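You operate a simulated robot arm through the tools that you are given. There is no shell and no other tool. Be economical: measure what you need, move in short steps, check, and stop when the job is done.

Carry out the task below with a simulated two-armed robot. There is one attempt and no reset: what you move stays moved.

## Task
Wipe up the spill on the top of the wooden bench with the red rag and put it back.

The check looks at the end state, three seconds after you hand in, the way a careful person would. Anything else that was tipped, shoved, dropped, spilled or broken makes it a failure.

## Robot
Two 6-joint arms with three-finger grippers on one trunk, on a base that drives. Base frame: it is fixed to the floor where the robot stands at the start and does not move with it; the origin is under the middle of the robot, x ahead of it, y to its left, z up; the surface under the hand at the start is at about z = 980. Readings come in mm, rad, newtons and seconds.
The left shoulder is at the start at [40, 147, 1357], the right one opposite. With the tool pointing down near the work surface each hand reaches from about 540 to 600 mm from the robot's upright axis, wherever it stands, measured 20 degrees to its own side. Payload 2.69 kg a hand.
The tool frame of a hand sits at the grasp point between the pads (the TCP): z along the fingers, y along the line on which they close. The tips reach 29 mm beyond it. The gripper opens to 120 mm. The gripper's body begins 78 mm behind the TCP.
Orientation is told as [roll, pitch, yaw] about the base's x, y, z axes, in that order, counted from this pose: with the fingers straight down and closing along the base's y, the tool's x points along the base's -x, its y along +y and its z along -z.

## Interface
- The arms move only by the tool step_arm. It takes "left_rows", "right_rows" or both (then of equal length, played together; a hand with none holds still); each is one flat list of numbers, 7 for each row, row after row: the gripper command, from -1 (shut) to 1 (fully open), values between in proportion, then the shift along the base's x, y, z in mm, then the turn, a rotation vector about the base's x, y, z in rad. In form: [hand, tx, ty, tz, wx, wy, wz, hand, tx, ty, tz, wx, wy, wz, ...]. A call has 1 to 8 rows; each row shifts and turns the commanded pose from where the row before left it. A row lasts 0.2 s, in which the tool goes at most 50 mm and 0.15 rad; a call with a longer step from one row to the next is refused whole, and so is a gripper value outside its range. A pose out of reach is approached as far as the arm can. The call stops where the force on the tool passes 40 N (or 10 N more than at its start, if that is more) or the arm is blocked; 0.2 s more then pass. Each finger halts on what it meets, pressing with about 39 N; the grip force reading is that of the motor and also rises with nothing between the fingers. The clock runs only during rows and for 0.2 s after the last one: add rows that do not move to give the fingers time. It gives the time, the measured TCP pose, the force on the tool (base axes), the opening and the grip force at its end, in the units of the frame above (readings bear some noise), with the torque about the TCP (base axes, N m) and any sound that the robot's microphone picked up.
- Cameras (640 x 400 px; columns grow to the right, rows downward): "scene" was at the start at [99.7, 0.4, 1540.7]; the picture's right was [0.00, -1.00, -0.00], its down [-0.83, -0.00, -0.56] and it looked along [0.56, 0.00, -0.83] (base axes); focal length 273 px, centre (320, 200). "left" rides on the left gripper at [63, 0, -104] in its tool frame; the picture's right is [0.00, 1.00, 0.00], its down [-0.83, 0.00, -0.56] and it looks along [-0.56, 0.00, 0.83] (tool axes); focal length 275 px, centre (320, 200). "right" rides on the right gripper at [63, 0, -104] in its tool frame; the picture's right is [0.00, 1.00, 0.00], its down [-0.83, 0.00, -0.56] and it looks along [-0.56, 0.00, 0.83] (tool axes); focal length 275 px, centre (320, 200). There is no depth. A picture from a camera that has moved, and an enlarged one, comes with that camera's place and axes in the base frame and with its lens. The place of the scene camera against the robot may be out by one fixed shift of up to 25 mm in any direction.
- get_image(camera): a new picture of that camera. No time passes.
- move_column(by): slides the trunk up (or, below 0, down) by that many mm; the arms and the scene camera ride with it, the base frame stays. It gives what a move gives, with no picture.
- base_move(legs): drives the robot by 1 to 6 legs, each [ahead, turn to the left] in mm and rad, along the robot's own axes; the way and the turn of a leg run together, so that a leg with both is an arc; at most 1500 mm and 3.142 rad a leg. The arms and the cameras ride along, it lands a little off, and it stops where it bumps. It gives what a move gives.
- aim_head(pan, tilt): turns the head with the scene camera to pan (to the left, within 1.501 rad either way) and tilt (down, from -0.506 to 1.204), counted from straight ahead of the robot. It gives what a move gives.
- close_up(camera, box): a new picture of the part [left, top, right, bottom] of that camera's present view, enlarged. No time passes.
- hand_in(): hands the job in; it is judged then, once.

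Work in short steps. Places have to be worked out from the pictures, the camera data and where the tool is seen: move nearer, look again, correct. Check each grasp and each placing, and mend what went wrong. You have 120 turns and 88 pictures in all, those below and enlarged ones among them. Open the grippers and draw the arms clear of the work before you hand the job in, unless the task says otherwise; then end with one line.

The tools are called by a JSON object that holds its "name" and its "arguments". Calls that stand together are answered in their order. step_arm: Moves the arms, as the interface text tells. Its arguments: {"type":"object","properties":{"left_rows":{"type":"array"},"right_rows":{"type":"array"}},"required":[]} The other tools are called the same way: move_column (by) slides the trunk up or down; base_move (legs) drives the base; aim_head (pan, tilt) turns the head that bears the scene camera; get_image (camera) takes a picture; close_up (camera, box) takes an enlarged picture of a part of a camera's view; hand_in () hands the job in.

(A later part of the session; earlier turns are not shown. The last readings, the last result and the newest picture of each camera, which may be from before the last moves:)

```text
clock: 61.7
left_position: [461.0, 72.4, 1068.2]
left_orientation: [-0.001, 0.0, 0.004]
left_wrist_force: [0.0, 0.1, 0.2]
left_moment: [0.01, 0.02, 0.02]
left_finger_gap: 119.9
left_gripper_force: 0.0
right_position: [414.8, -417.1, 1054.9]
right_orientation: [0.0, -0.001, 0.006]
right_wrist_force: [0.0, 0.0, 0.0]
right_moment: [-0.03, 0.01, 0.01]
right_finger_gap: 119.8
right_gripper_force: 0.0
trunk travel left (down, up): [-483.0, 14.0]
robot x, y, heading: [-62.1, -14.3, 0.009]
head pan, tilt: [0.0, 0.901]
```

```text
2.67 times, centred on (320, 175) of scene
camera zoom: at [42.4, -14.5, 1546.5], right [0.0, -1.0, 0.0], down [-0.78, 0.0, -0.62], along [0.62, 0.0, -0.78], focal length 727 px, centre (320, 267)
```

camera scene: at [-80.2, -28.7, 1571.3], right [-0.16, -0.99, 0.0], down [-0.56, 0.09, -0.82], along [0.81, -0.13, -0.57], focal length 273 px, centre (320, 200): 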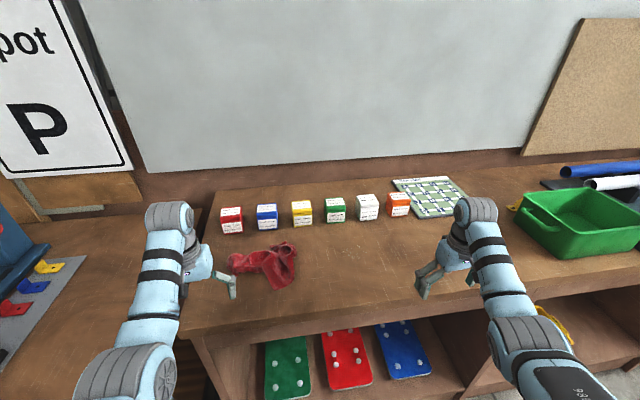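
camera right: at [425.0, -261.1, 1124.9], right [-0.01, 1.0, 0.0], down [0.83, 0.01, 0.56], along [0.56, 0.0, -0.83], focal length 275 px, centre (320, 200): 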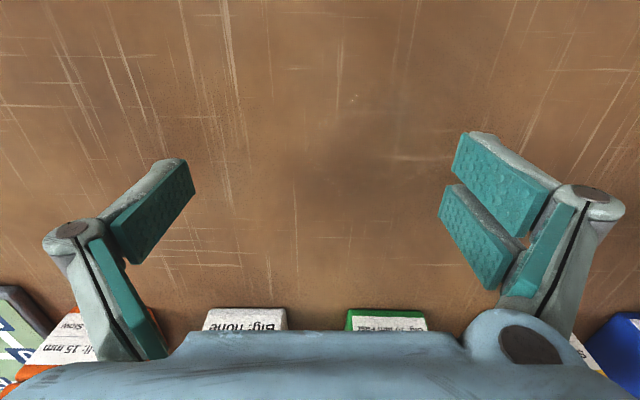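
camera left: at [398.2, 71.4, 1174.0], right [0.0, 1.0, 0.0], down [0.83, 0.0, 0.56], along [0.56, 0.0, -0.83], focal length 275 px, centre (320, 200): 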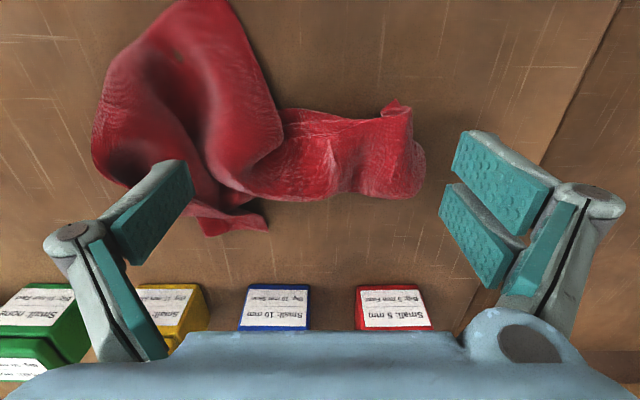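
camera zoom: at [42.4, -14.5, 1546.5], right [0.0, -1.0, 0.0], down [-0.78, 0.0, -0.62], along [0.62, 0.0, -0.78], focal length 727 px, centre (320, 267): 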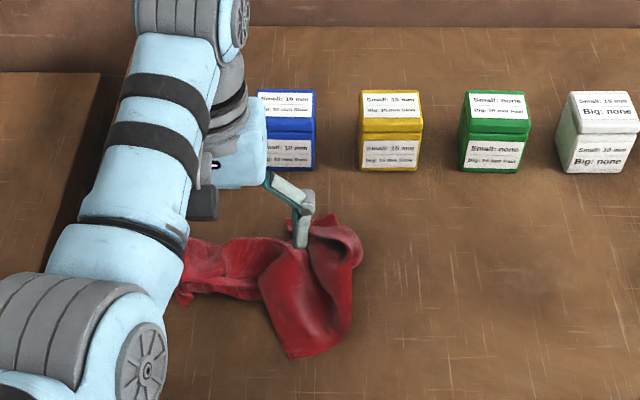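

The rag is a roll along y joined to a draped lobe; puddle is also seen as a dark patch in the scene view at about (488,-218). I'll grip the roll at about (487, 45) with fingers closing along x, so first I yaw the left hand 90° while high.

{"name": "step_arm", "arguments": {"left_rows": [1, 3, -3, 0, 0, 0, 0.15, 1, 3, -3, 0, 0, 0, 0.15, 1, 3, -3, 0, 0, 0, 0.15, 1, 3, -3, 0, 0, 0, 0.15, 1, 3, -3, 0, 0, 0, 0.15, 1, 3, -3, 0, 0, 0, 0.15, 1, 3, -3, 0, 0, 0, 0.15, 1, 3, -3, 0, 0, 0, 0.15]}}

{"name": "step_arm", "arguments": {"left_rows": [1, 1, -1, 0, 0, 0, 0.15, 1, 1, -1, 0, 0, 0, 0.15, 1, 0, 0, 0, 0, 0, 0.065]}}

{"name": "get_image", "arguments": {"camera": "left"}}

{"name": "close_up", "arguments": {"camera": "scene", "box": [200, 100, 440, 250]}}

```text
clock: 63.5
left_position: [483.7, 48.1, 1070.0]
left_orientation: [0.001, 0.0, 1.208]
left_wrist_force: [0.2, 0.0, 0.5]
left_moment: [0.03, -0.01, 0.0]
left_finger_gap: 119.9
left_gripper_force: 0.0
right_position: [414.8, -418.9, 1054.7]
right_orientation: [0.0, 0.0, 0.007]
right_wrist_force: [0.9, 0.2, 0.1]
right_moment: [-0.02, 0.0, -0.01]
right_finger_gap: 120.2
right_gripper_force: 0.1
trunk travel left (down, up): [-483.0, 14.0]
robot x, y, heading: [-61.0, -16.0, 0.003]
head pan, tilt: [0.0, 0.901]
```

```text
clock: 64.3
left_position: [485.3, 45.4, 1072.0]
left_orientation: [-0.002, 0.0, 1.572]
left_wrist_force: [-0.4, -0.5, 0.7]
left_moment: [-0.02, -0.02, 0.03]
left_finger_gap: 120.0
left_gripper_force: 0.0
right_position: [414.1, -416.3, 1055.4]
right_orientation: [0.0, -0.001, 0.005]
right_wrist_force: [-0.2, 0.6, 0.0]
right_moment: [0.03, -0.05, -0.02]
right_finger_gap: 119.9
right_gripper_force: 0.2
trunk travel left (down, up): [-483.0, 14.0]
robot x, y, heading: [-62.2, -18.2, 0.01]
head pan, tilt: [0.0, 0.901]
```

```text
51 pictures are left
camera left: at [486.7, -15.3, 1175.0], right [-1.0, 0.0, 0.0], down [0.0, 0.83, 0.56], along [0.0, 0.56, -0.83], focal length 275 px, centre (320, 200)
```

left: 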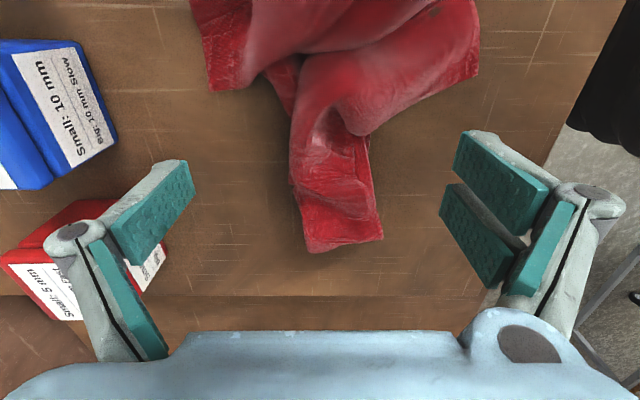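

```text
2.67 times, centred on (320, 175) of scene
camera zoom: at [42.3, -14.4, 1546.5], right [0.01, -1.0, 0.0], down [-0.78, 0.0, -0.62], along [0.62, 0.0, -0.78], focal length 727 px, centre (320, 267)
```

zoom: 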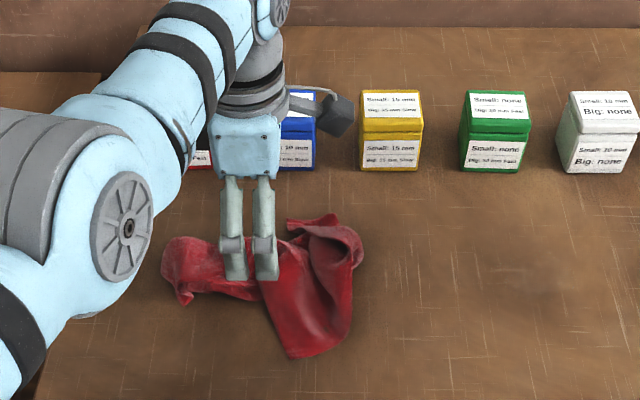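

The roll below the hand is centred about 8 mm nearer to the robot and ~52 mm wide, fitting between the fingers. I shift x −8 and descend gradually.

{"name": "step_arm", "arguments": {"left_rows": [1, -8, -2, -20, 0, 0, 0, 1, 0, 0, -20, 0, 0, 0, 1, 0, 0, -15, 0, 0, 0, 1, 0, 0, -10, 0, 0, 0]}}

{"name": "get_image", "arguments": {"camera": "left"}}

{"name": "close_up", "arguments": {"camera": "scene", "box": [240, 150, 360, 225]}}

```text
clock: 65.3
left_position: [472.6, 45.3, 1005.4]
left_orientation: [0.0, 0.0, 1.571]
left_wrist_force: [0.3, 0.0, 0.2]
left_moment: [0.01, 0.02, -0.01]
left_finger_gap: 120.1
left_gripper_force: 0.0
left hand out of reach, approached as far as the arm can: row 3
right_position: [414.3, -419.0, 1056.6]
right_orientation: [0.0, 0.001, 0.004]
right_wrist_force: [-0.4, 0.6, -1.1]
right_moment: [0.0, 0.02, -0.02]
right_finger_gap: 120.0
right_gripper_force: 0.1
trunk travel left (down, up): [-483.0, 14.0]
robot x, y, heading: [-60.4, -10.3, 0.006]
head pan, tilt: [0.0, 0.901]
```

```text
49 pictures are left
camera left: at [473.4, -14.9, 1109.3], right [-1.0, 0.0, 0.0], down [0.0, 0.83, 0.56], along [0.0, 0.56, -0.83], focal length 275 px, centre (320, 200)
```

left: 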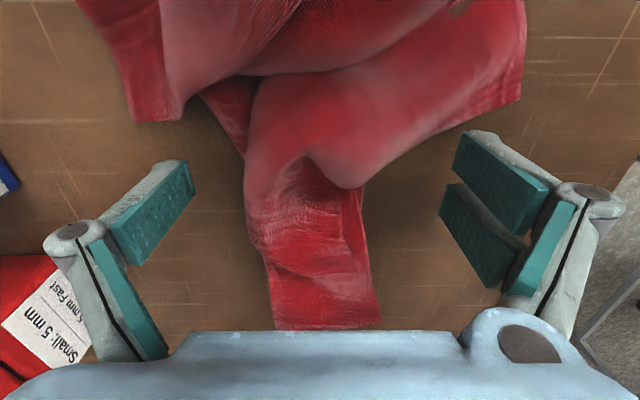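

```text
5.33 times, centred on (300, 188) of scene
camera zoom: at [42.3, -14.2, 1546.5], right [0.01, -1.0, 0.0], down [-0.78, 0.0, -0.62], along [0.62, 0.0, -0.78], focal length 1454 px, centre (427, 267)
```

zoom: 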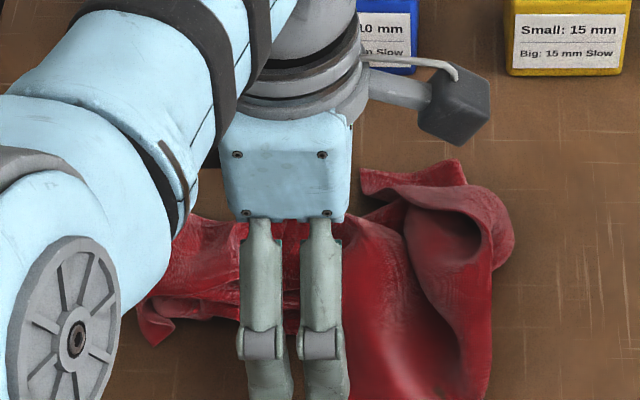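

The roll is now well between the fingers, centre ~7 mm farther in x. I correct and descend in small steps watching for contact.

{"name": "step_arm", "arguments": {"left_rows": [1, 7, 0, -8, 0, 0, 0, 1, 0, 0, -6, 0, 0, 0, 1, 0, 0, -4, 0, 0, 0, 1, 0, 0, 0, 0, 0, 0]}}

{"name": "get_image", "arguments": {"camera": "left"}}

```text
clock: 66.3
left_position: [470.9, 47.0, 994.9]
left_orientation: [0.0, -0.001, 1.571]
left_wrist_force: [-0.2, 0.2, -0.5]
left_moment: [-0.03, 0.06, 0.02]
left_finger_gap: 120.1
left_gripper_force: 0.0
left hand out of reach, approached as far as the arm can: row 1
right_position: [414.6, -417.0, 1056.2]
right_orientation: [-0.001, 0.001, 0.004]
right_wrist_force: [0.1, -0.1, -0.1]
right_moment: [-0.02, -0.03, -0.01]
right_finger_gap: 119.9
right_gripper_force: 0.0
trunk travel left (down, up): [-483.0, 14.0]
robot x, y, heading: [-61.2, -18.4, 0.007]
head pan, tilt: [0.0, 0.901]
```

```text
47 pictures are left
camera left: at [471.1, -14.6, 1099.6], right [-1.0, 0.01, 0.0], down [0.0, 0.83, 0.56], along [0.0, 0.56, -0.83], focal length 275 px, centre (320, 200)
```

left: 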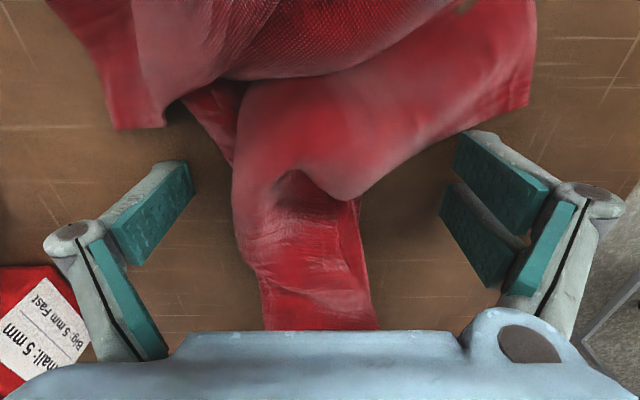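

The hand stopped short in x; I test which way the reach limit lies with a small x move.

{"name": "step_arm", "arguments": {"left_rows": [1, 5, 0, 0, 0, 0, 0, 1, 4, 0, 0, 0, 0, 0]}}

```text
clock: 66.9
left_position: [470.9, 49.4, 996.8]
left_orientation: [-0.001, 0.0, 1.571]
left_wrist_force: [0.3, -0.3, 0.1]
left_moment: [-0.01, -0.01, 0.01]
left_finger_gap: 120.1
left_gripper_force: 0.1
left hand out of reach, approached as far as the arm can: row 1, 2
right_position: [414.8, -417.4, 1056.3]
right_orientation: [0.0, 0.0, 0.005]
right_wrist_force: [-0.8, -0.8, 0.5]
right_moment: [0.01, 0.0, 0.01]
right_finger_gap: 120.1
right_gripper_force: 0.0
trunk travel left (down, up): [-483.0, 14.0]
robot x, y, heading: [-59.8, -16.0, 0.004]
head pan, tilt: [0.0, 0.901]
```

It is the far limit, so the base needs to come ~25 mm nearer. I lift, drive ahead 25 mm, and shift the hand back over the roll.

{"name": "step_arm", "arguments": {"left_rows": [1, 0, 0, 25, 0, 0, 0, 1, 0, 0, 25, 0, 0, 0, 1, 0, 0, 20, 0, 0, 0]}}

{"name": "base_move", "arguments": {"legs": [[25, 0]]}}

```text
clock: 67.7
left_position: [470.5, 47.5, 1066.2]
left_orientation: [-0.001, 0.0, 1.57]
left_wrist_force: [-0.3, 0.5, 0.0]
left_moment: [0.01, 0.03, 0.02]
left_finger_gap: 119.7
left_gripper_force: 0.1
right_position: [413.6, -416.8, 1056.0]
right_orientation: [0.0, 0.0, 0.005]
right_wrist_force: [0.7, 0.0, -0.7]
right_moment: [-0.01, 0.0, -0.01]
right_finger_gap: 119.9
right_gripper_force: 0.0
trunk travel left (down, up): [-483.0, 14.0]
robot x, y, heading: [-65.3, -12.9, 0.005]
head pan, tilt: [0.0, 0.901]
```

```text
clock: 68.5
left_position: [491.9, 48.6, 1071.0]
left_orientation: [-0.004, -0.001, 1.571]
left_wrist_force: [0.2, -0.3, 0.4]
left_moment: [0.04, -0.09, -0.02]
left_finger_gap: 120.0
left_gripper_force: 0.1
right_position: [434.1, -417.2, 1058.1]
right_orientation: [-0.001, -0.005, 0.005]
right_wrist_force: [-0.3, 0.0, 0.2]
right_moment: [-0.01, -0.05, -0.03]
right_finger_gap: 120.0
right_gripper_force: 0.0
trunk travel left (down, up): [-483.0, 14.0]
robot x, y, heading: [-40.5, -15.6, 0.011]
head pan, tilt: [0.0, 0.901]
```

Hand at (492, 49, 1070). I move to (478, 43) and descend to about TCP 992 in steps.

{"name": "step_arm", "arguments": {"left_rows": [1, -15, -6, 0, 0, 0, 0, 1, 0, 0, -25, 0, 0, 0, 1, 0, 0, -25, 0, 0, 0, 1, 0, 0, -15, 0, 0, 0, 1, 0, 0, -8, 0, 0, 0, 1, 0, 0, -5, 0, 0, 0]}}

{"name": "get_image", "arguments": {"camera": "left"}}

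```text
clock: 69.9
left_position: [480.3, 42.0, 991.2]
left_orientation: [-0.003, 0.001, 1.569]
left_wrist_force: [0.1, -0.7, 3.7]
left_moment: [-0.04, 0.21, 0.05]
left_finger_gap: 120.4
left_gripper_force: 0.1
right_position: [439.4, -417.1, 1056.4]
right_orientation: [0.001, -0.002, 0.005]
right_wrist_force: [-0.2, 0.0, 0.5]
right_moment: [0.01, 0.0, -0.04]
right_finger_gap: 120.4
right_gripper_force: 0.0
trunk travel left (down, up): [-483.0, 14.0]
robot x, y, heading: [-39.0, -13.8, 0.009]
head pan, tilt: [0.0, 0.901]
```

```text
46 pictures are left
camera left: at [480.6, -19.3, 1095.3], right [-1.0, 0.0, 0.0], down [0.0, 0.83, 0.56], along [0.0, 0.56, -0.83], focal length 275 px, centre (320, 200)
```

left: 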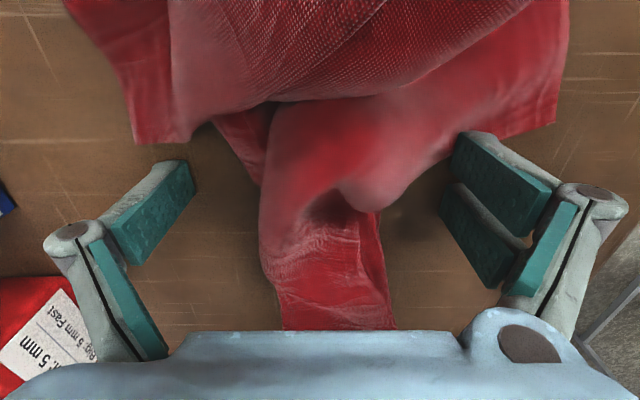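

Slight 3.7 N contact, tips are near the bench surface; the roll is between the fingers. I close the gripper.

{"name": "step_arm", "arguments": {"left_rows": [0.3, 0, 0, 0, 0, 0, 0, -0.3, 0, 0, 0, 0, 0, 0, -1, 0, 0, 0, 0, 0, 0, -1, 0, 0, 0, 0, 0, 0, -1, 0, 0, 0, 0, 0, 0]}}

{"name": "get_image", "arguments": {"camera": "left"}}

```text
clock: 70.4
left_position: [467.9, 41.8, 1002.1]
left_orientation: [-0.007, 0.0, 1.571]
left_wrist_force: [-29.7, 3.4, 64.0]
left_moment: [0.71, 3.69, 0.17]
left_finger_gap: 88.6
left_gripper_force: 32.8
right_position: [425.4, -416.3, 1062.6]
right_orientation: [-0.001, -0.016, 0.007]
right_wrist_force: [-0.3, -0.8, 0.4]
right_moment: [-0.01, -0.02, 0.0]
right_finger_gap: 119.7
right_gripper_force: 0.0
trunk travel left (down, up): [-483.0, 14.0]
robot x, y, heading: [-34.6, -15.2, 0.01]
head pan, tilt: [0.0, 0.901]
stopped in row 2 (left hand): the force on the tool passed its limit at 47 N (the readings are from after the stop); the commanded pose is now the measured one
```

```text
45 pictures are left
camera left: at [467.3, -19.6, 1106.5], right [-1.0, 0.0, -0.01], down [0.0, 0.83, 0.56], along [0.01, 0.56, -0.83], focal length 275 px, centre (320, 200)
```

left: 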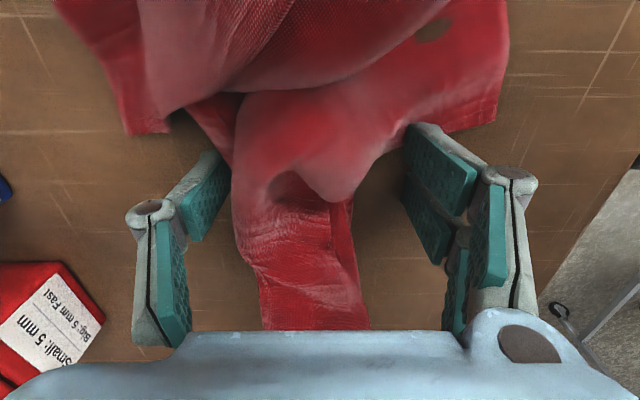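

The tips drop when closing and pressed on the bench (surface ≈ 975–980). I raise the hand so the closed tips just clear, then close.

{"name": "step_arm", "arguments": {"left_rows": [0.5, 4, 0, 6, 0, 0, 0, 0.5, 4, 0, 4, 0, 0, 0, 0.5, 0, 0, 0, 0, 0, 0]}}

{"name": "step_arm", "arguments": {"left_rows": [0.2, 0, 0, 0, 0, 0, 0, 0, 0, 0, 0, 0, 0, 0, -0.3, 0, 0, 0, 0, 0, 0, -0.6, 0, 0, 0, 0, 0, 0, -1, 0, 0, 0, 0, 0, 0, -1, 0, 0, 0, 0, 0, 0]}}

{"name": "get_image", "arguments": {"camera": "left"}}

```text
clock: 71.2
left_position: [487.7, 41.6, 1001.4]
left_orientation: [0.003, -0.001, 1.572]
left_wrist_force: [-1.6, 0.1, 5.9]
left_moment: [0.0, 0.1, 0.03]
left_finger_gap: 92.1
left_gripper_force: 0.9
right_position: [438.3, -417.4, 1055.5]
right_orientation: [0.0, 0.0, 0.006]
right_wrist_force: [0.3, 0.2, -0.3]
right_moment: [0.0, 0.03, -0.04]
right_finger_gap: 119.9
right_gripper_force: 0.2
trunk travel left (down, up): [-483.0, 14.0]
robot x, y, heading: [-36.6, -13.7, 0.007]
head pan, tilt: [0.0, 0.901]
```

```text
clock: 71.9
left_position: [483.1, 42.3, 1007.1]
left_orientation: [-0.003, 0.0, 1.572]
left_wrist_force: [-13.4, 1.9, 34.5]
left_moment: [0.04, 1.46, 0.0]
left_finger_gap: 57.5
left_gripper_force: 10.8
right_position: [434.4, -417.3, 1059.0]
right_orientation: [0.0, -0.005, 0.007]
right_wrist_force: [-0.1, -0.3, 0.8]
right_moment: [0.03, 0.03, 0.03]
right_finger_gap: 120.0
right_gripper_force: 0.0
trunk travel left (down, up): [-483.0, 14.0]
robot x, y, heading: [-35.7, -15.6, 0.005]
head pan, tilt: [0.0, 0.901]
stopped in row 3 (left hand): the force on the tool passed its limit at 48 N (the readings are from after the stop); the commanded pose is now the measured one
```

```text
44 pictures are left
camera left: at [483.7, -20.4, 1111.6], right [-1.0, 0.0, 0.0], down [0.0, 0.83, 0.56], along [0.01, 0.56, -0.83], focal length 275 px, centre (320, 200)
```

left: 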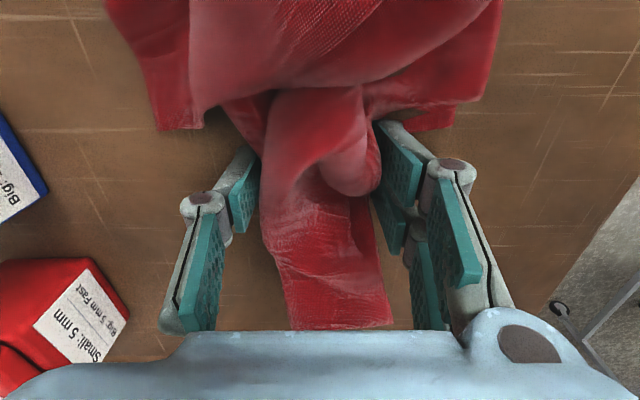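

The rag is pressed between fingers and deforms; the tips still press the bench. I raise ~10 mm more while closing.

{"name": "step_arm", "arguments": {"left_rows": [-0.05, 0, 0, 6, 0, 0, 0, -0.05, 0, 0, 0, 0, 0, 0, -0.3, 0, 0, 1, 0, 0, 0, -0.5, 0, 0, 2, 0, 0, 0, -0.7, 0, 0, 2, 0, 0, 0, -0.85, 0, 0, 1, 0, 0, 0, -1, 0, 0, 0, 0, 0, 0, -1, 0, 0, 0, 0, 0, 0]}}

{"name": "get_image", "arguments": {"camera": "left"}}

```text
clock: 73.7
left_position: [489.1, 40.4, 1012.3]
left_orientation: [0.002, -0.001, 1.57]
left_wrist_force: [-1.0, -0.2, 0.7]
left_moment: [0.01, -0.05, 0.02]
left_finger_gap: 6.1
left_gripper_force: 34.4
right_position: [439.3, -416.2, 1055.9]
right_orientation: [0.0, 0.0, 0.007]
right_wrist_force: [0.0, -0.1, 0.2]
right_moment: [0.0, -0.04, -0.01]
right_finger_gap: 120.1
right_gripper_force: 0.0
trunk travel left (down, up): [-483.0, 14.0]
robot x, y, heading: [-39.1, -11.9, 0.01]
head pan, tilt: [0.0, 0.901]
```

```text
43 pictures are left
camera left: at [489.6, -20.7, 1117.7], right [-1.0, 0.0, 0.0], down [0.01, 0.83, 0.56], along [0.0, 0.56, -0.83], focal length 275 px, centre (320, 200)
```

left: 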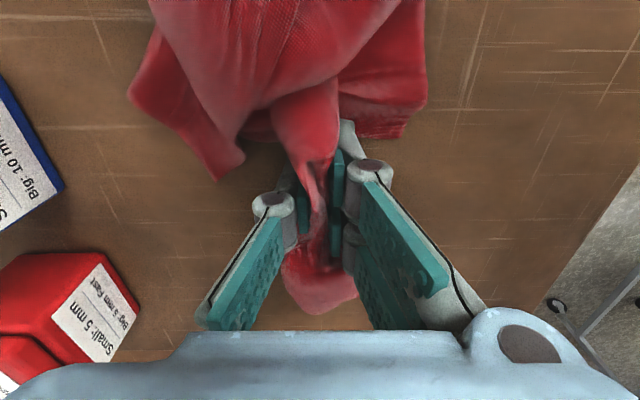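

The cloth is pinched (6 mm gap). I lift 50 mm and check.

{"name": "step_arm", "arguments": {"left_rows": [-1, 0, 0, 20, 0, 0, 0, -1, 0, 0, 20, 0, 0, 0, -1, 0, 0, 15, 0, 0, 0, -1, 0, 0, 0, 0, 0, 0]}}

{"name": "get_image", "arguments": {"camera": "scene"}}

{"name": "get_image", "arguments": {"camera": "left"}}

```text
clock: 74.7
left_position: [489.6, 41.2, 1070.1]
left_orientation: [0.005, 0.0, 1.571]
left_wrist_force: [0.1, 0.2, -1.2]
left_moment: [0.02, -0.01, 0.0]
left_finger_gap: 6.2
left_gripper_force: 34.3
right_position: [439.5, -416.8, 1055.3]
right_orientation: [0.0, 0.0, 0.007]
right_wrist_force: [-0.2, -0.3, 0.3]
right_moment: [0.02, -0.05, 0.01]
right_finger_gap: 120.0
right_gripper_force: 0.1
trunk travel left (down, up): [-483.0, 14.0]
robot x, y, heading: [-36.1, -12.4, 0.006]
head pan, tilt: [0.0, 0.901]
```

```text
42 pictures are left
camera scene: at [66.9, -14.0, 1546.5], right [0.01, -1.0, 0.0], down [-0.78, -0.01, -0.62], along [0.62, 0.0, -0.78], focal length 273 px, centre (320, 200)
```

scene: 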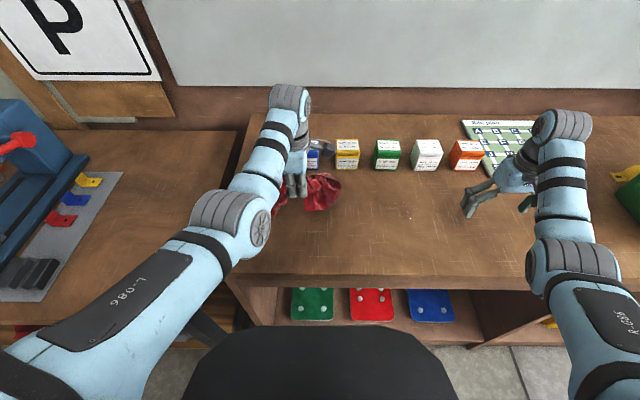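

```text
41 pictures are left
camera left: at [491.1, -19.4, 1173.3], right [-1.0, 0.01, 0.0], down [0.01, 0.83, 0.56], along [0.0, 0.56, -0.83], focal length 275 px, centre (320, 200)
```

left: 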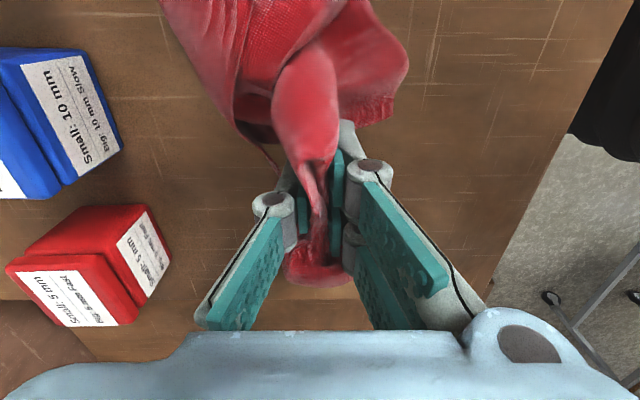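

Rag is held. I turn the base right 0.40 rad to bring it beside the puddle (swing clear of the boxes).

{"name": "base_move", "arguments": {"legs": [[0, -0.4]]}}

{"name": "get_image", "arguments": {"camera": "scene"}}

{"name": "get_image", "arguments": {"camera": "left"}}

```text
clock: 76.3
left_position: [471.9, -168.7, 1068.6]
left_orientation: [0.006, 0.002, 1.167]
left_wrist_force: [1.0, -0.1, -0.2]
left_moment: [-0.05, -0.02, 0.12]
left_finger_gap: 6.0
left_gripper_force: 34.3
right_position: [244.4, -569.9, 1056.0]
right_orientation: [-0.002, 0.002, -0.397]
right_wrist_force: [-0.3, 0.5, 0.9]
right_moment: [-0.05, 0.0, 0.02]
right_finger_gap: 120.1
right_gripper_force: 0.1
trunk travel left (down, up): [-483.0, 14.0]
robot x, y, heading: [-36.1, -13.0, -0.397]
head pan, tilt: [0.0, 0.901]
```

```text
40 pictures are left
camera scene: at [60.4, -50.4, 1546.5], right [-0.39, -0.92, 0.0], down [-0.72, 0.3, -0.62], along [0.57, -0.24, -0.78], focal length 273 px, centre (320, 200)
```

scene: 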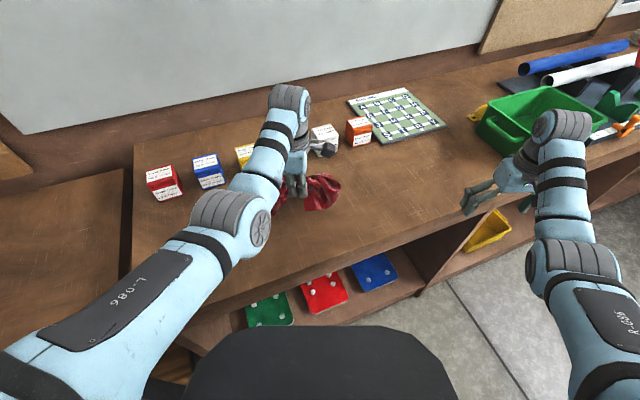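

```text
39 pictures are left
camera left: at [447.3, -224.6, 1173.0], right [-0.92, 0.4, 0.0], down [0.33, 0.76, 0.56], along [0.22, 0.51, -0.83], focal length 275 px, centre (320, 200)
```

left: 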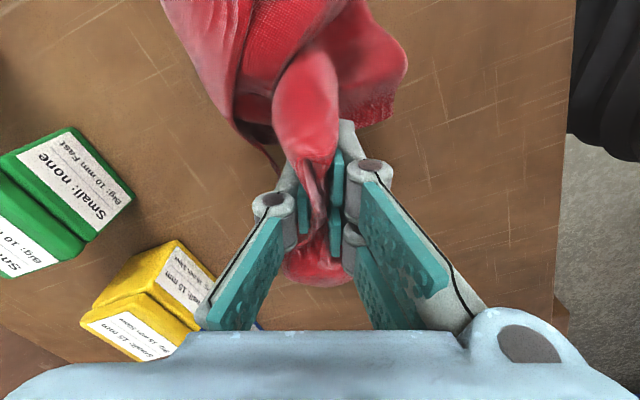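

Reach would be short for the far side of the puddle, so I turn another −0.25 rad, then bring the hand back to about (470, −170) with yaw restored to ~1.4.

{"name": "base_move", "arguments": {"legs": [[0, -0.25]]}}

{"name": "step_arm", "arguments": {"left_rows": [-1, 8, 18, 0, 0, 0, 0.08, -1, 8, 18, 0, 0, 0, 0.08, -1, 8, 18, 0, 0, 0, 0.08, -1, 8, 18, 0, 0, 0, 0.08, -1, 8, 18, 0, 0, 0, 0.08, -1, 8, 18, 0, 0, 0, 0.08]}}

{"name": "get_image", "arguments": {"camera": "left"}}

```text
clock: 77.5
left_position: [419.3, -285.5, 1069.0]
left_orientation: [0.005, 0.002, 0.927]
left_wrist_force: [0.4, 0.0, -0.4]
left_moment: [-0.06, 0.02, 0.07]
left_finger_gap: 5.6
left_gripper_force: 34.2
right_position: [103.6, -622.2, 1056.5]
right_orientation: [-0.002, 0.001, -0.639]
right_wrist_force: [0.0, 0.1, -0.2]
right_moment: [-0.01, 0.02, -0.02]
right_finger_gap: 120.0
right_gripper_force: 0.0
trunk travel left (down, up): [-483.0, 14.0]
robot x, y, heading: [-37.1, -15.5, -0.636]
head pan, tilt: [0.0, 0.901]
```

```text
clock: 78.9
left_position: [479.0, -186.4, 1059.3]
left_orientation: [0.005, -0.002, 1.406]
left_wrist_force: [0.5, -0.6, -1.1]
left_moment: [0.01, -0.02, -0.06]
left_finger_gap: 6.2
left_gripper_force: 34.8
left hand out of reach, approached as far as the arm can: row 4, 5, 6
right_position: [102.6, -622.4, 1056.6]
right_orientation: [-0.003, 0.001, -0.639]
right_wrist_force: [-0.2, 0.9, 0.3]
right_moment: [-0.03, -0.04, -0.02]
right_finger_gap: 120.1
right_gripper_force: 0.0
trunk travel left (down, up): [-483.0, 14.0]
robot x, y, heading: [-35.4, -17.1, -0.634]
head pan, tilt: [0.0, 0.901]
```

```text
38 pictures are left
camera left: at [469.7, -248.1, 1164.3], right [-0.99, 0.17, 0.0], down [0.14, 0.82, 0.56], along [0.09, 0.55, -0.83], focal length 275 px, centre (320, 200)
```

left: 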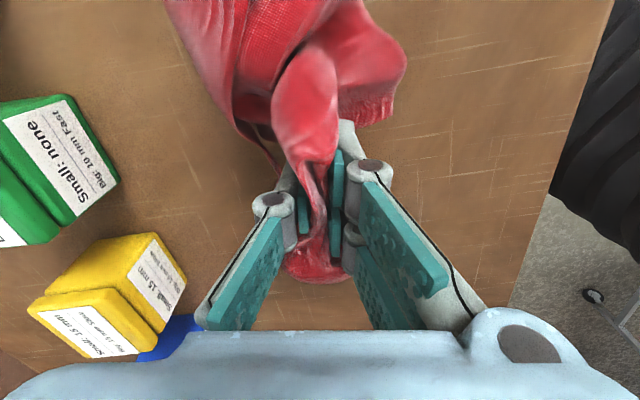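

Rag lobe hangs over the puddle. I lower in small steps until light contact.

{"name": "step_arm", "arguments": {"left_rows": [-1, 0, 0, -20, 0, 0, 0, -1, 0, 0, -15, 0, 0, 0, -1, 0, 0, -8, 0, 0, 0, -1, 0, 0, -3, 0, 0, 0, -1, 0, 0, 0, 0, 0, 0]}}

{"name": "get_image", "arguments": {"camera": "left"}}

{"name": "close_up", "arguments": {"camera": "scene", "box": [200, 100, 440, 250]}}

```text
clock: 80.1
left_position: [477.8, -188.3, 1013.1]
left_orientation: [0.003, -0.001, 1.406]
left_wrist_force: [-0.2, -0.1, 1.2]
left_moment: [-0.01, -0.01, -0.04]
left_finger_gap: 6.1
left_gripper_force: 34.0
right_position: [102.2, -622.5, 1054.7]
right_orientation: [-0.001, 0.0, -0.64]
right_wrist_force: [-0.3, -0.1, -0.4]
right_moment: [-0.01, 0.0, 0.0]
right_finger_gap: 120.0
right_gripper_force: 0.1
trunk travel left (down, up): [-483.0, 14.0]
robot x, y, heading: [-38.7, -10.8, -0.639]
head pan, tilt: [0.0, 0.901]
```

```text
37 pictures are left
camera left: at [467.9, -248.9, 1117.5], right [-0.99, 0.17, 0.0], down [0.14, 0.82, 0.56], along [0.09, 0.55, -0.83], focal length 275 px, centre (320, 200)
```

left: 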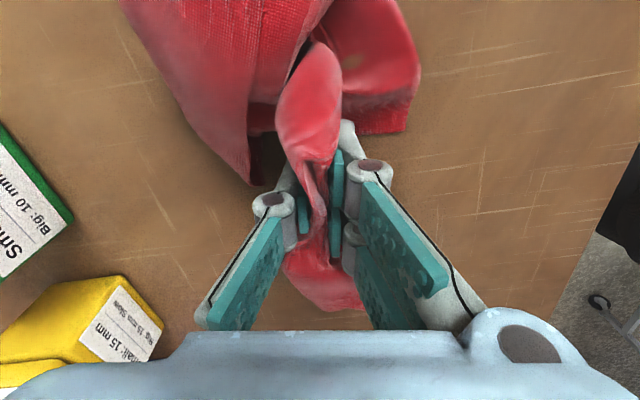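

```text
2.67 times, centred on (320, 175) of scene
camera zoom: at [47.7, -71.5, 1546.6], right [-0.59, -0.8, 0.0], down [-0.63, 0.47, -0.62], along [0.5, -0.37, -0.78], focal length 727 px, centre (320, 267)
```

zoom: 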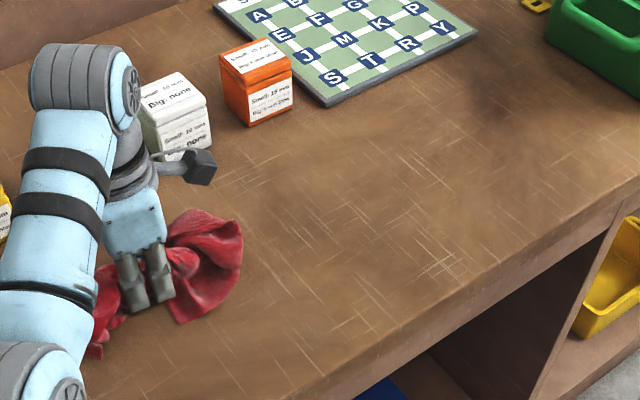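

Rag is on the bench here. I also notice a dark smudge near the green bin (~(485,−675)); I zoom on it before wiping.

{"name": "close_up", "arguments": {"camera": "scene", "box": [340, 90, 460, 165]}}

{"name": "close_up", "arguments": {"camera": "scene", "box": [250, 130, 370, 205]}}

```text
5.33 times, centred on (400, 128) of scene
camera zoom: at [47.7, -71.5, 1546.6], right [-0.59, -0.8, 0.0], down [-0.63, 0.47, -0.62], along [0.5, -0.37, -0.78], focal length 1454 px, centre (-107, 587)
```

zoom: 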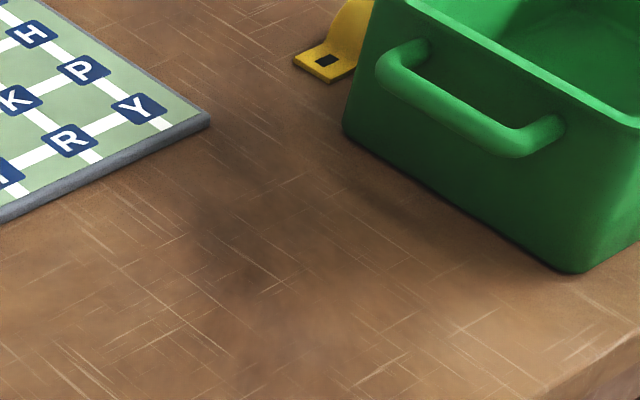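

```text
5.33 times, centred on (310, 168) of scene
camera zoom: at [47.7, -71.5, 1546.6], right [-0.59, -0.8, 0.0], down [-0.63, 0.47, -0.62], along [0.5, -0.37, -0.78], focal length 1454 px, centre (373, 373)
```

zoom: 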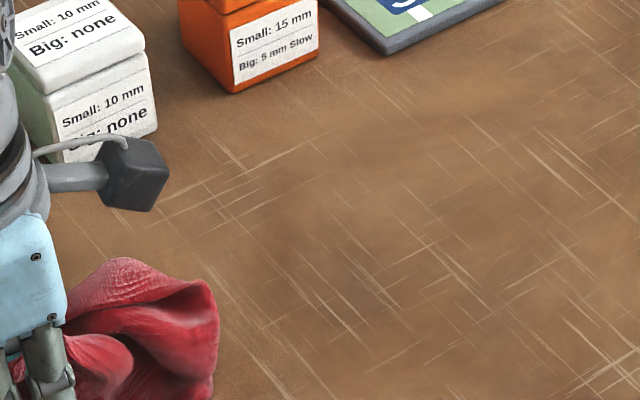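

That dark smudge is a matte stain in the wood, whereas the glossy rimmed puddle lies under the rag now. I wipe with strokes across it.

{"name": "step_arm", "arguments": {"left_rows": [-1, 15, 0, -2, 0, 0, 0, -1, 20, 5, 0, 0, 0, 0, -1, -25, 0, 0, 0, 0, 0, -1, -25, 0, 0, 0, 0, 0, -1, -20, -10, 0, 0, 0, 0, -1, 20, -15, 0, 0, 0, 0, -1, 25, 0, 0, 0, 0, 0, -1, 20, 0, 0, 0, 0, 0]}}

{"name": "step_arm", "arguments": {"left_rows": [-1, -25, -15, 0, 0, 0, 0, -1, -25, 0, 0, 0, 0, 0, -1, -15, 0, 0, 0, 0, 0, -1, 15, -20, 0, 0, 0, 0, -1, 25, 0, 0, 0, 0, 0, -1, 25, 0, 0, 0, 0, 0, -1, 10, 25, 0, 0, 0, 0, -1, 0, 30, 0, 0, 0, 0]}}

{"name": "get_image", "arguments": {"camera": "left"}}

```text
clock: 81.9
left_position: [509.5, -208.3, 1013.0]
left_orientation: [0.003, 0.0, 1.405]
left_wrist_force: [-2.2, 0.2, 3.6]
left_moment: [0.02, 0.04, -0.07]
left_finger_gap: 6.1
left_gripper_force: 34.2
right_position: [101.8, -622.6, 1055.2]
right_orientation: [-0.001, 0.002, -0.639]
right_wrist_force: [0.1, -0.3, 0.2]
right_moment: [0.0, 0.05, -0.02]
right_finger_gap: 119.8
right_gripper_force: 0.0
trunk travel left (down, up): [-483.0, 14.0]
robot x, y, heading: [-36.7, -10.3, -0.639]
head pan, tilt: [0.0, 0.901]
```

```text
clock: 83.7
left_position: [521.9, -191.4, 1009.4]
left_orientation: [0.005, 0.0, 1.407]
left_wrist_force: [-1.0, -2.3, 8.3]
left_moment: [-0.13, 0.01, -0.02]
left_finger_gap: 5.8
left_gripper_force: 34.1
left hand out of reach, approached as far as the arm can: row 6, 7, 8
right_position: [101.4, -622.5, 1056.0]
right_orientation: [0.0, 0.0, -0.639]
right_wrist_force: [0.2, -0.3, 1.3]
right_moment: [0.01, 0.0, -0.03]
right_finger_gap: 120.2
right_gripper_force: 0.1
trunk travel left (down, up): [-483.0, 14.0]
robot x, y, heading: [-39.0, -15.5, -0.64]
head pan, tilt: [0.0, 0.901]
```

```text
33 pictures are left
camera left: at [512.9, -252.5, 1113.9], right [-0.99, 0.17, 0.0], down [0.14, 0.82, 0.56], along [0.09, 0.55, -0.83], focal length 275 px, centre (320, 200)
```

left: 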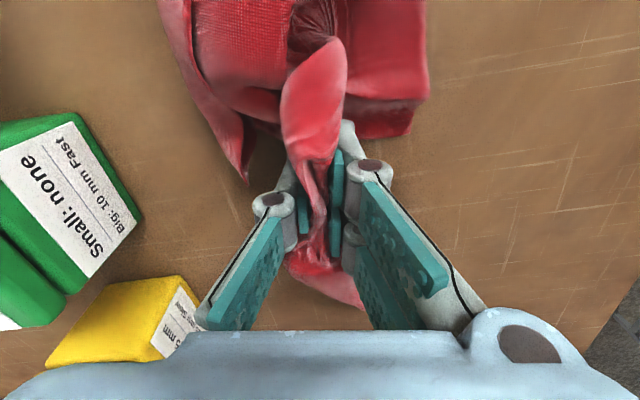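

I do another set of strokes, including along y, over the whole puddle area.

{"name": "step_arm", "arguments": {"left_rows": [-1, -20, 10, 2, 0, 0, 0, -1, -25, 10, 0, 0, 0, 0, -1, -30, 0, 0, 0, 0, 0, -1, 0, -25, 0, 0, 0, 0, -1, 0, -30, 0, 0, 0, 0, -1, 15, 25, 0, 0, 0, 0, -1, 0, 30, 0, 0, 0, 0, -1, 15, 0, 0, 0, 0, 0]}}

{"name": "step_arm", "arguments": {"left_rows": [-1, 0, -25, 0, 0, 0, 0, -1, 0, -30, 0, 0, 0, 0, -1, 15, 0, 0, 0, 0, 0, -1, 0, 30, 0, 0, 0, 0, -1, 0, 25, 0, 0, 0, 0, -1, 15, -25, 0, 0, 0, 0, -1, 0, -30, 0, 0, 0, 0, -1, -20, 0, 0, 0, 0, 0]}}

{"name": "step_arm", "arguments": {"left_rows": [-1, 0, 0, 20, 0, 0, 0, -1, 0, 0, 20, 0, 0, 0, -1, -10, 25, 5, 0, 0, 0, -1, -10, 35, 0, 0, 0, 0, -1, -10, 35, 0, 0, 0, 0, -1, -10, 35, 0, 0, 0, 0, -1, 0, 35, 0, 0, 0, 0]}}

{"name": "close_up", "arguments": {"camera": "scene", "box": [250, 130, 410, 230]}}

```text
clock: 84.3
left_position: [519.9, -196.1, 1009.4]
left_orientation: [-0.01, 0.001, 1.408]
left_wrist_force: [-2.4, 5.2, 20.9]
left_moment: [0.07, 0.13, -0.01]
left_finger_gap: 5.8
left_gripper_force: 34.2
left hand out of reach, approached as far as the arm can: row 1, 2, 3
right_position: [101.0, -620.9, 1056.7]
right_orientation: [-0.002, -0.002, -0.636]
right_wrist_force: [0.3, 0.0, 0.6]
right_moment: [0.02, 0.01, 0.02]
right_finger_gap: 120.2
right_gripper_force: 0.1
trunk travel left (down, up): [-483.0, 14.0]
robot x, y, heading: [-37.2, -15.9, -0.632]
head pan, tilt: [0.0, 0.901]
stopped in row 3 (left hand): the force on the tool passed its limit at 54 N (the readings are from after the stop); the commanded pose is now the measured one
```

```text
clock: 86.2
left_position: [497.7, -225.6, 1014.8]
left_orientation: [-0.006, -0.003, 1.411]
left_wrist_force: [-0.7, 0.5, -0.8]
left_moment: [0.02, -0.02, -0.02]
left_finger_gap: 5.7
left_gripper_force: 34.9
left hand out of reach, approached as far as the arm can: row 1, 2, 3, 4, 5, 6, 7, 8
right_position: [103.8, -623.5, 1055.4]
right_orientation: [0.0, 0.0, -0.637]
right_wrist_force: [-0.3, 0.9, -0.4]
right_moment: [0.02, -0.01, 0.0]
right_finger_gap: 120.0
right_gripper_force: 0.0
trunk travel left (down, up): [-483.0, 14.0]
robot x, y, heading: [-36.6, -13.7, -0.634]
head pan, tilt: [0.0, 0.901]
```

```text
clock: 87.8
left_position: [566.1, -145.7, 1037.5]
left_orientation: [-0.004, 0.002, 1.409]
left_wrist_force: [0.4, 0.3, -0.3]
left_moment: [0.0, 0.02, -0.01]
left_finger_gap: 6.0
left_gripper_force: 34.4
left hand out of reach, approached as far as the arm can: row 1, 2, 3, 4, 5, 6, 7
right_position: [104.9, -620.3, 1056.0]
right_orientation: [-0.003, 0.001, -0.636]
right_wrist_force: [0.2, 0.2, 0.0]
right_moment: [-0.02, 0.01, 0.01]
right_finger_gap: 119.8
right_gripper_force: 0.1
trunk travel left (down, up): [-483.0, 14.0]
robot x, y, heading: [-40.5, -13.2, -0.634]
head pan, tilt: [0.0, 0.901]
```

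```text
4.00 times, centred on (330, 180) of scene
camera zoom: at [49.2, -70.2, 1546.5], right [-0.59, -0.8, 0.0], down [-0.63, 0.46, -0.62], along [0.5, -0.37, -0.78], focal length 1091 px, centre (280, 280)
```

zoom: 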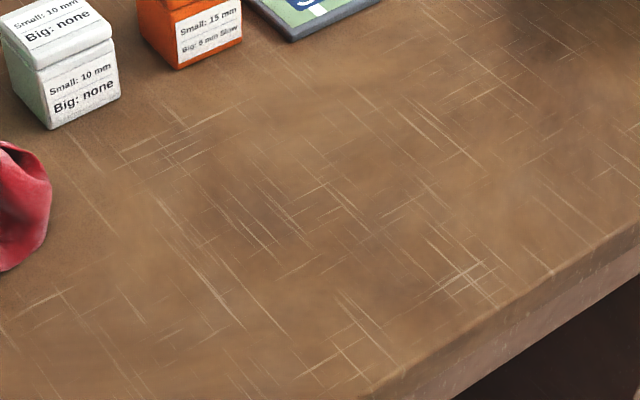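

The hand drifted to x=566 near the boxes because of the reach limit. I check the surroundings before moving it back.

{"name": "get_image", "arguments": {"camera": "scene"}}

{"name": "get_image", "arguments": {"camera": "left"}}

```text
31 pictures are left
camera scene: at [49.2, -70.2, 1546.5], right [-0.59, -0.8, 0.0], down [-0.63, 0.46, -0.62], along [0.5, -0.37, -0.78], focal length 273 px, centre (320, 200)
```

scene: 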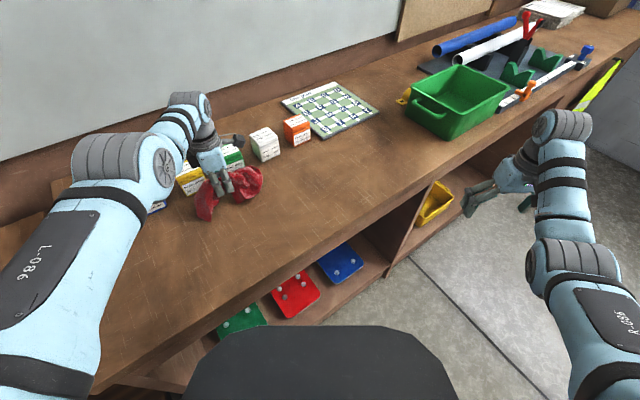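

```text
30 pictures are left
camera left: at [556.1, -206.7, 1141.6], right [-0.99, 0.17, 0.0], down [0.14, 0.82, 0.55], along [0.1, 0.55, -0.83], focal length 275 px, centre (320, 200)
```

left: 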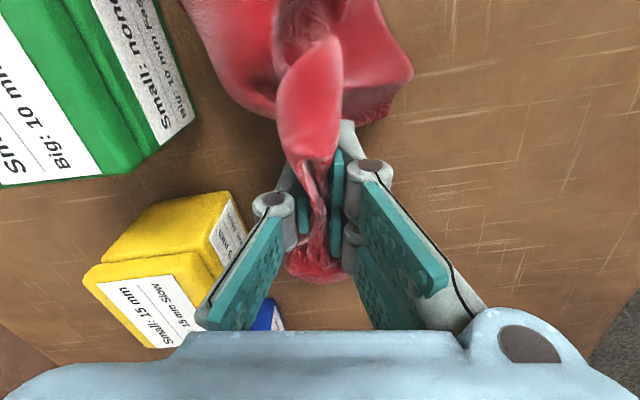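

Boxes are untouched. The wrist yaw limit caused this; I unwind the yaw and bring the hand back to the carry pose.

{"name": "step_arm", "arguments": {"left_rows": [-1, -20, -10, 3, 0, 0, -0.08, -1, -20, -15, 5, 0, 0, -0.08, -1, -20, -20, 5, 0, 0, -0.08, -1, -20, -20, 5, 0, 0, -0.08, -1, -20, -20, 5, 0, 0, -0.08, -1, -20, -20, 5, 0, 0, -0.08, -1, -20, -20, 0, 0, 0, 0, -1, -9, -12, 0, 0, 0, 0]}}

{"name": "close_up", "arguments": {"camera": "scene", "box": [200, 100, 440, 250]}}

```text
clock: 89.5
left_position: [434.1, -295.2, 1061.2]
left_orientation: [-0.007, 0.001, 0.928]
left_wrist_force: [-0.1, -0.2, -0.2]
left_moment: [0.02, 0.0, 0.08]
left_finger_gap: 5.9
left_gripper_force: 34.2
left hand out of reach, approached as far as the arm can: row 1, 2, 3, 4, 8
right_position: [102.8, -623.6, 1055.1]
right_orientation: [0.001, 0.0, -0.636]
right_wrist_force: [0.1, 0.2, 0.1]
right_moment: [0.0, -0.03, 0.01]
right_finger_gap: 120.0
right_gripper_force: 0.1
trunk travel left (down, up): [-483.0, 14.0]
robot x, y, heading: [-35.2, -12.4, -0.634]
head pan, tilt: [0.0, 0.901]
```

```text
2.67 times, centred on (320, 175) of scene
camera zoom: at [47.6, -72.1, 1546.6], right [-0.59, -0.8, 0.0], down [-0.63, 0.47, -0.62], along [0.5, -0.37, -0.78], focal length 727 px, centre (320, 267)
```

zoom: 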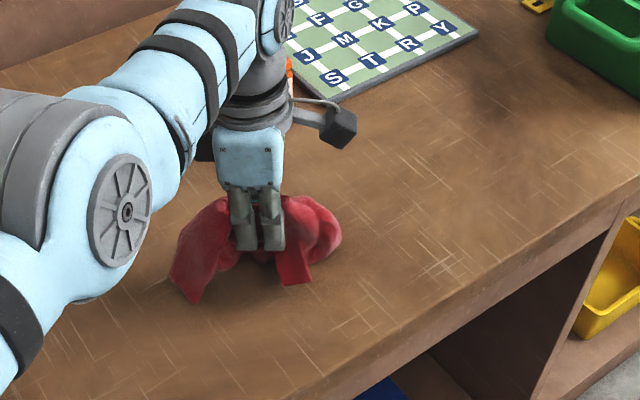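

Carry pose regained. I turn back to heading 0 with the rag aloft, then inspect the wiped area with the right wrist camera.

{"name": "base_move", "arguments": {"legs": [[0, 0.64]]}}

{"name": "step_arm", "arguments": {"right_rows": [1, 5, 40, -8, 0, 0, 0, 1, 5, 40, -8, 0, 0, 0, 1, 5, 40, -8, 0, 0, 0, 1, 5, 35, -8, 0, 0, 0, 1, 0, 0, 0, 0, 0, 0]}}

{"name": "get_image", "arguments": {"camera": "right"}}

{"name": "close_up", "arguments": {"camera": "right", "box": [170, 0, 490, 200]}}

```text
clock: 91.7
left_position: [510.3, 35.8, 1060.7]
left_orientation: [-0.006, 0.0, 1.554]
left_wrist_force: [-0.4, 1.0, -0.8]
left_moment: [-0.01, -0.02, -0.09]
left_finger_gap: 5.7
left_gripper_force: 33.9
right_position: [431.9, -426.3, 1056.4]
right_orientation: [0.001, 0.0, -0.013]
right_wrist_force: [0.5, 0.0, -0.3]
right_moment: [-0.04, -0.05, -0.01]
right_finger_gap: 119.8
right_gripper_force: 0.0
trunk travel left (down, up): [-483.0, 14.0]
robot x, y, heading: [-36.6, -16.1, -0.01]
head pan, tilt: [0.0, 0.901]
```

```text
clock: 92.8
left_position: [508.9, 36.0, 1061.2]
left_orientation: [-0.006, 0.0, 1.555]
left_wrist_force: [-0.3, -0.4, 0.1]
left_moment: [0.02, 0.02, -0.07]
left_finger_gap: 6.1
left_gripper_force: 34.6
right_position: [455.6, -272.1, 1019.9]
right_orientation: [-0.002, 0.0, -0.012]
right_wrist_force: [0.5, -0.4, 0.2]
right_moment: [-0.03, -0.04, 0.0]
right_finger_gap: 120.0
right_gripper_force: 0.1
right hand out of reach, approached as far as the arm can: row 2
trunk travel left (down, up): [-483.0, 14.0]
robot x, y, heading: [-37.4, -18.4, -0.012]
head pan, tilt: [0.0, 0.901]
```

```text
28 pictures are left
camera right: at [393.7, -270.9, 1123.8], right [0.01, 1.0, 0.0], down [0.83, -0.01, 0.56], along [0.56, 0.0, -0.83], focal length 275 px, centre (320, 200)
```

right: 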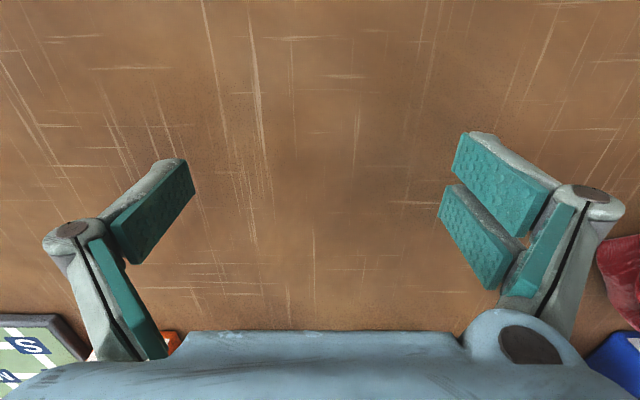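

```text
2.00 times, centred on (330, 100) of right
camera zoom: at [393.7, -270.9, 1123.8], right [0.01, 1.0, 0.0], down [0.83, -0.01, 0.56], along [0.56, 0.0, -0.83], focal length 551 px, centre (300, 400)
```

zoom: 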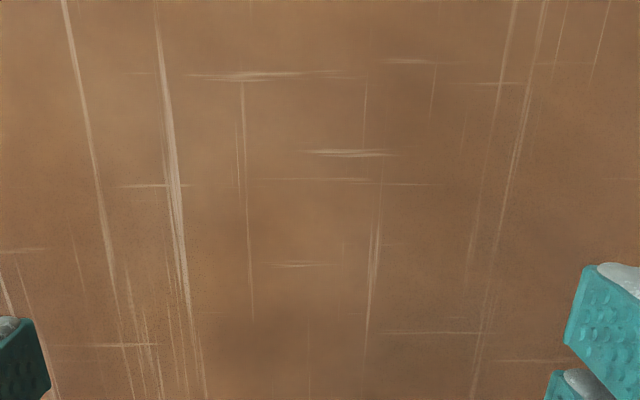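

No rim seen here; I repeat the exact earlier viewpoint (camera at (425,−261,1125)) for a fair comparison.

{"name": "step_arm", "arguments": {"right_rows": [1, 16, 6, 0, 0, 0, 0, 1, 16, 6, 0, 0, 0, 0, 1, 0, 0, 0, 0, 0, 0]}}

{"name": "close_up", "arguments": {"camera": "right", "box": [190, 0, 510, 200]}}

{"name": "close_up", "arguments": {"camera": "right", "box": [190, 130, 510, 330]}}

```text
clock: 93.7
left_position: [510.0, 35.2, 1061.4]
left_orientation: [-0.007, 0.0, 1.555]
left_wrist_force: [0.1, -0.5, -0.7]
left_moment: [-0.03, -0.02, -0.1]
left_finger_gap: 5.8
left_gripper_force: 34.1
right_position: [485.9, -259.3, 1021.3]
right_orientation: [0.0, -0.001, -0.012]
right_wrist_force: [-0.1, -0.8, 0.2]
right_moment: [-0.02, 0.02, 0.0]
right_finger_gap: 119.9
right_gripper_force: 0.0
trunk travel left (down, up): [-483.0, 14.0]
robot x, y, heading: [-38.0, -14.5, -0.009]
head pan, tilt: [0.0, 0.901]
```

```text
2.00 times, centred on (350, 100) of right
camera zoom: at [424.1, -258.4, 1126.1], right [0.01, 1.0, 0.0], down [0.83, -0.01, 0.56], along [0.56, 0.0, -0.83], focal length 551 px, centre (260, 400)
```

zoom: 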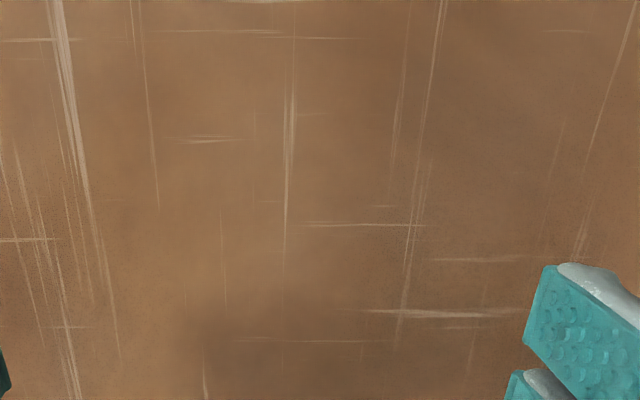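

```text
2.00 times, centred on (350, 230) of right
camera zoom: at [424.1, -258.4, 1126.1], right [0.01, 1.0, 0.0], down [0.83, -0.01, 0.56], along [0.56, 0.0, -0.83], focal length 551 px, centre (260, 140)
```

zoom: 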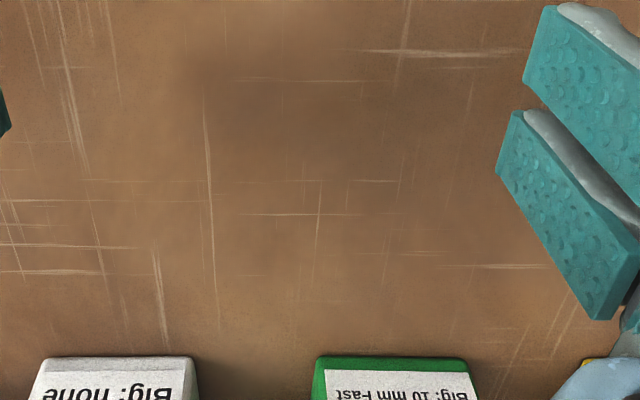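

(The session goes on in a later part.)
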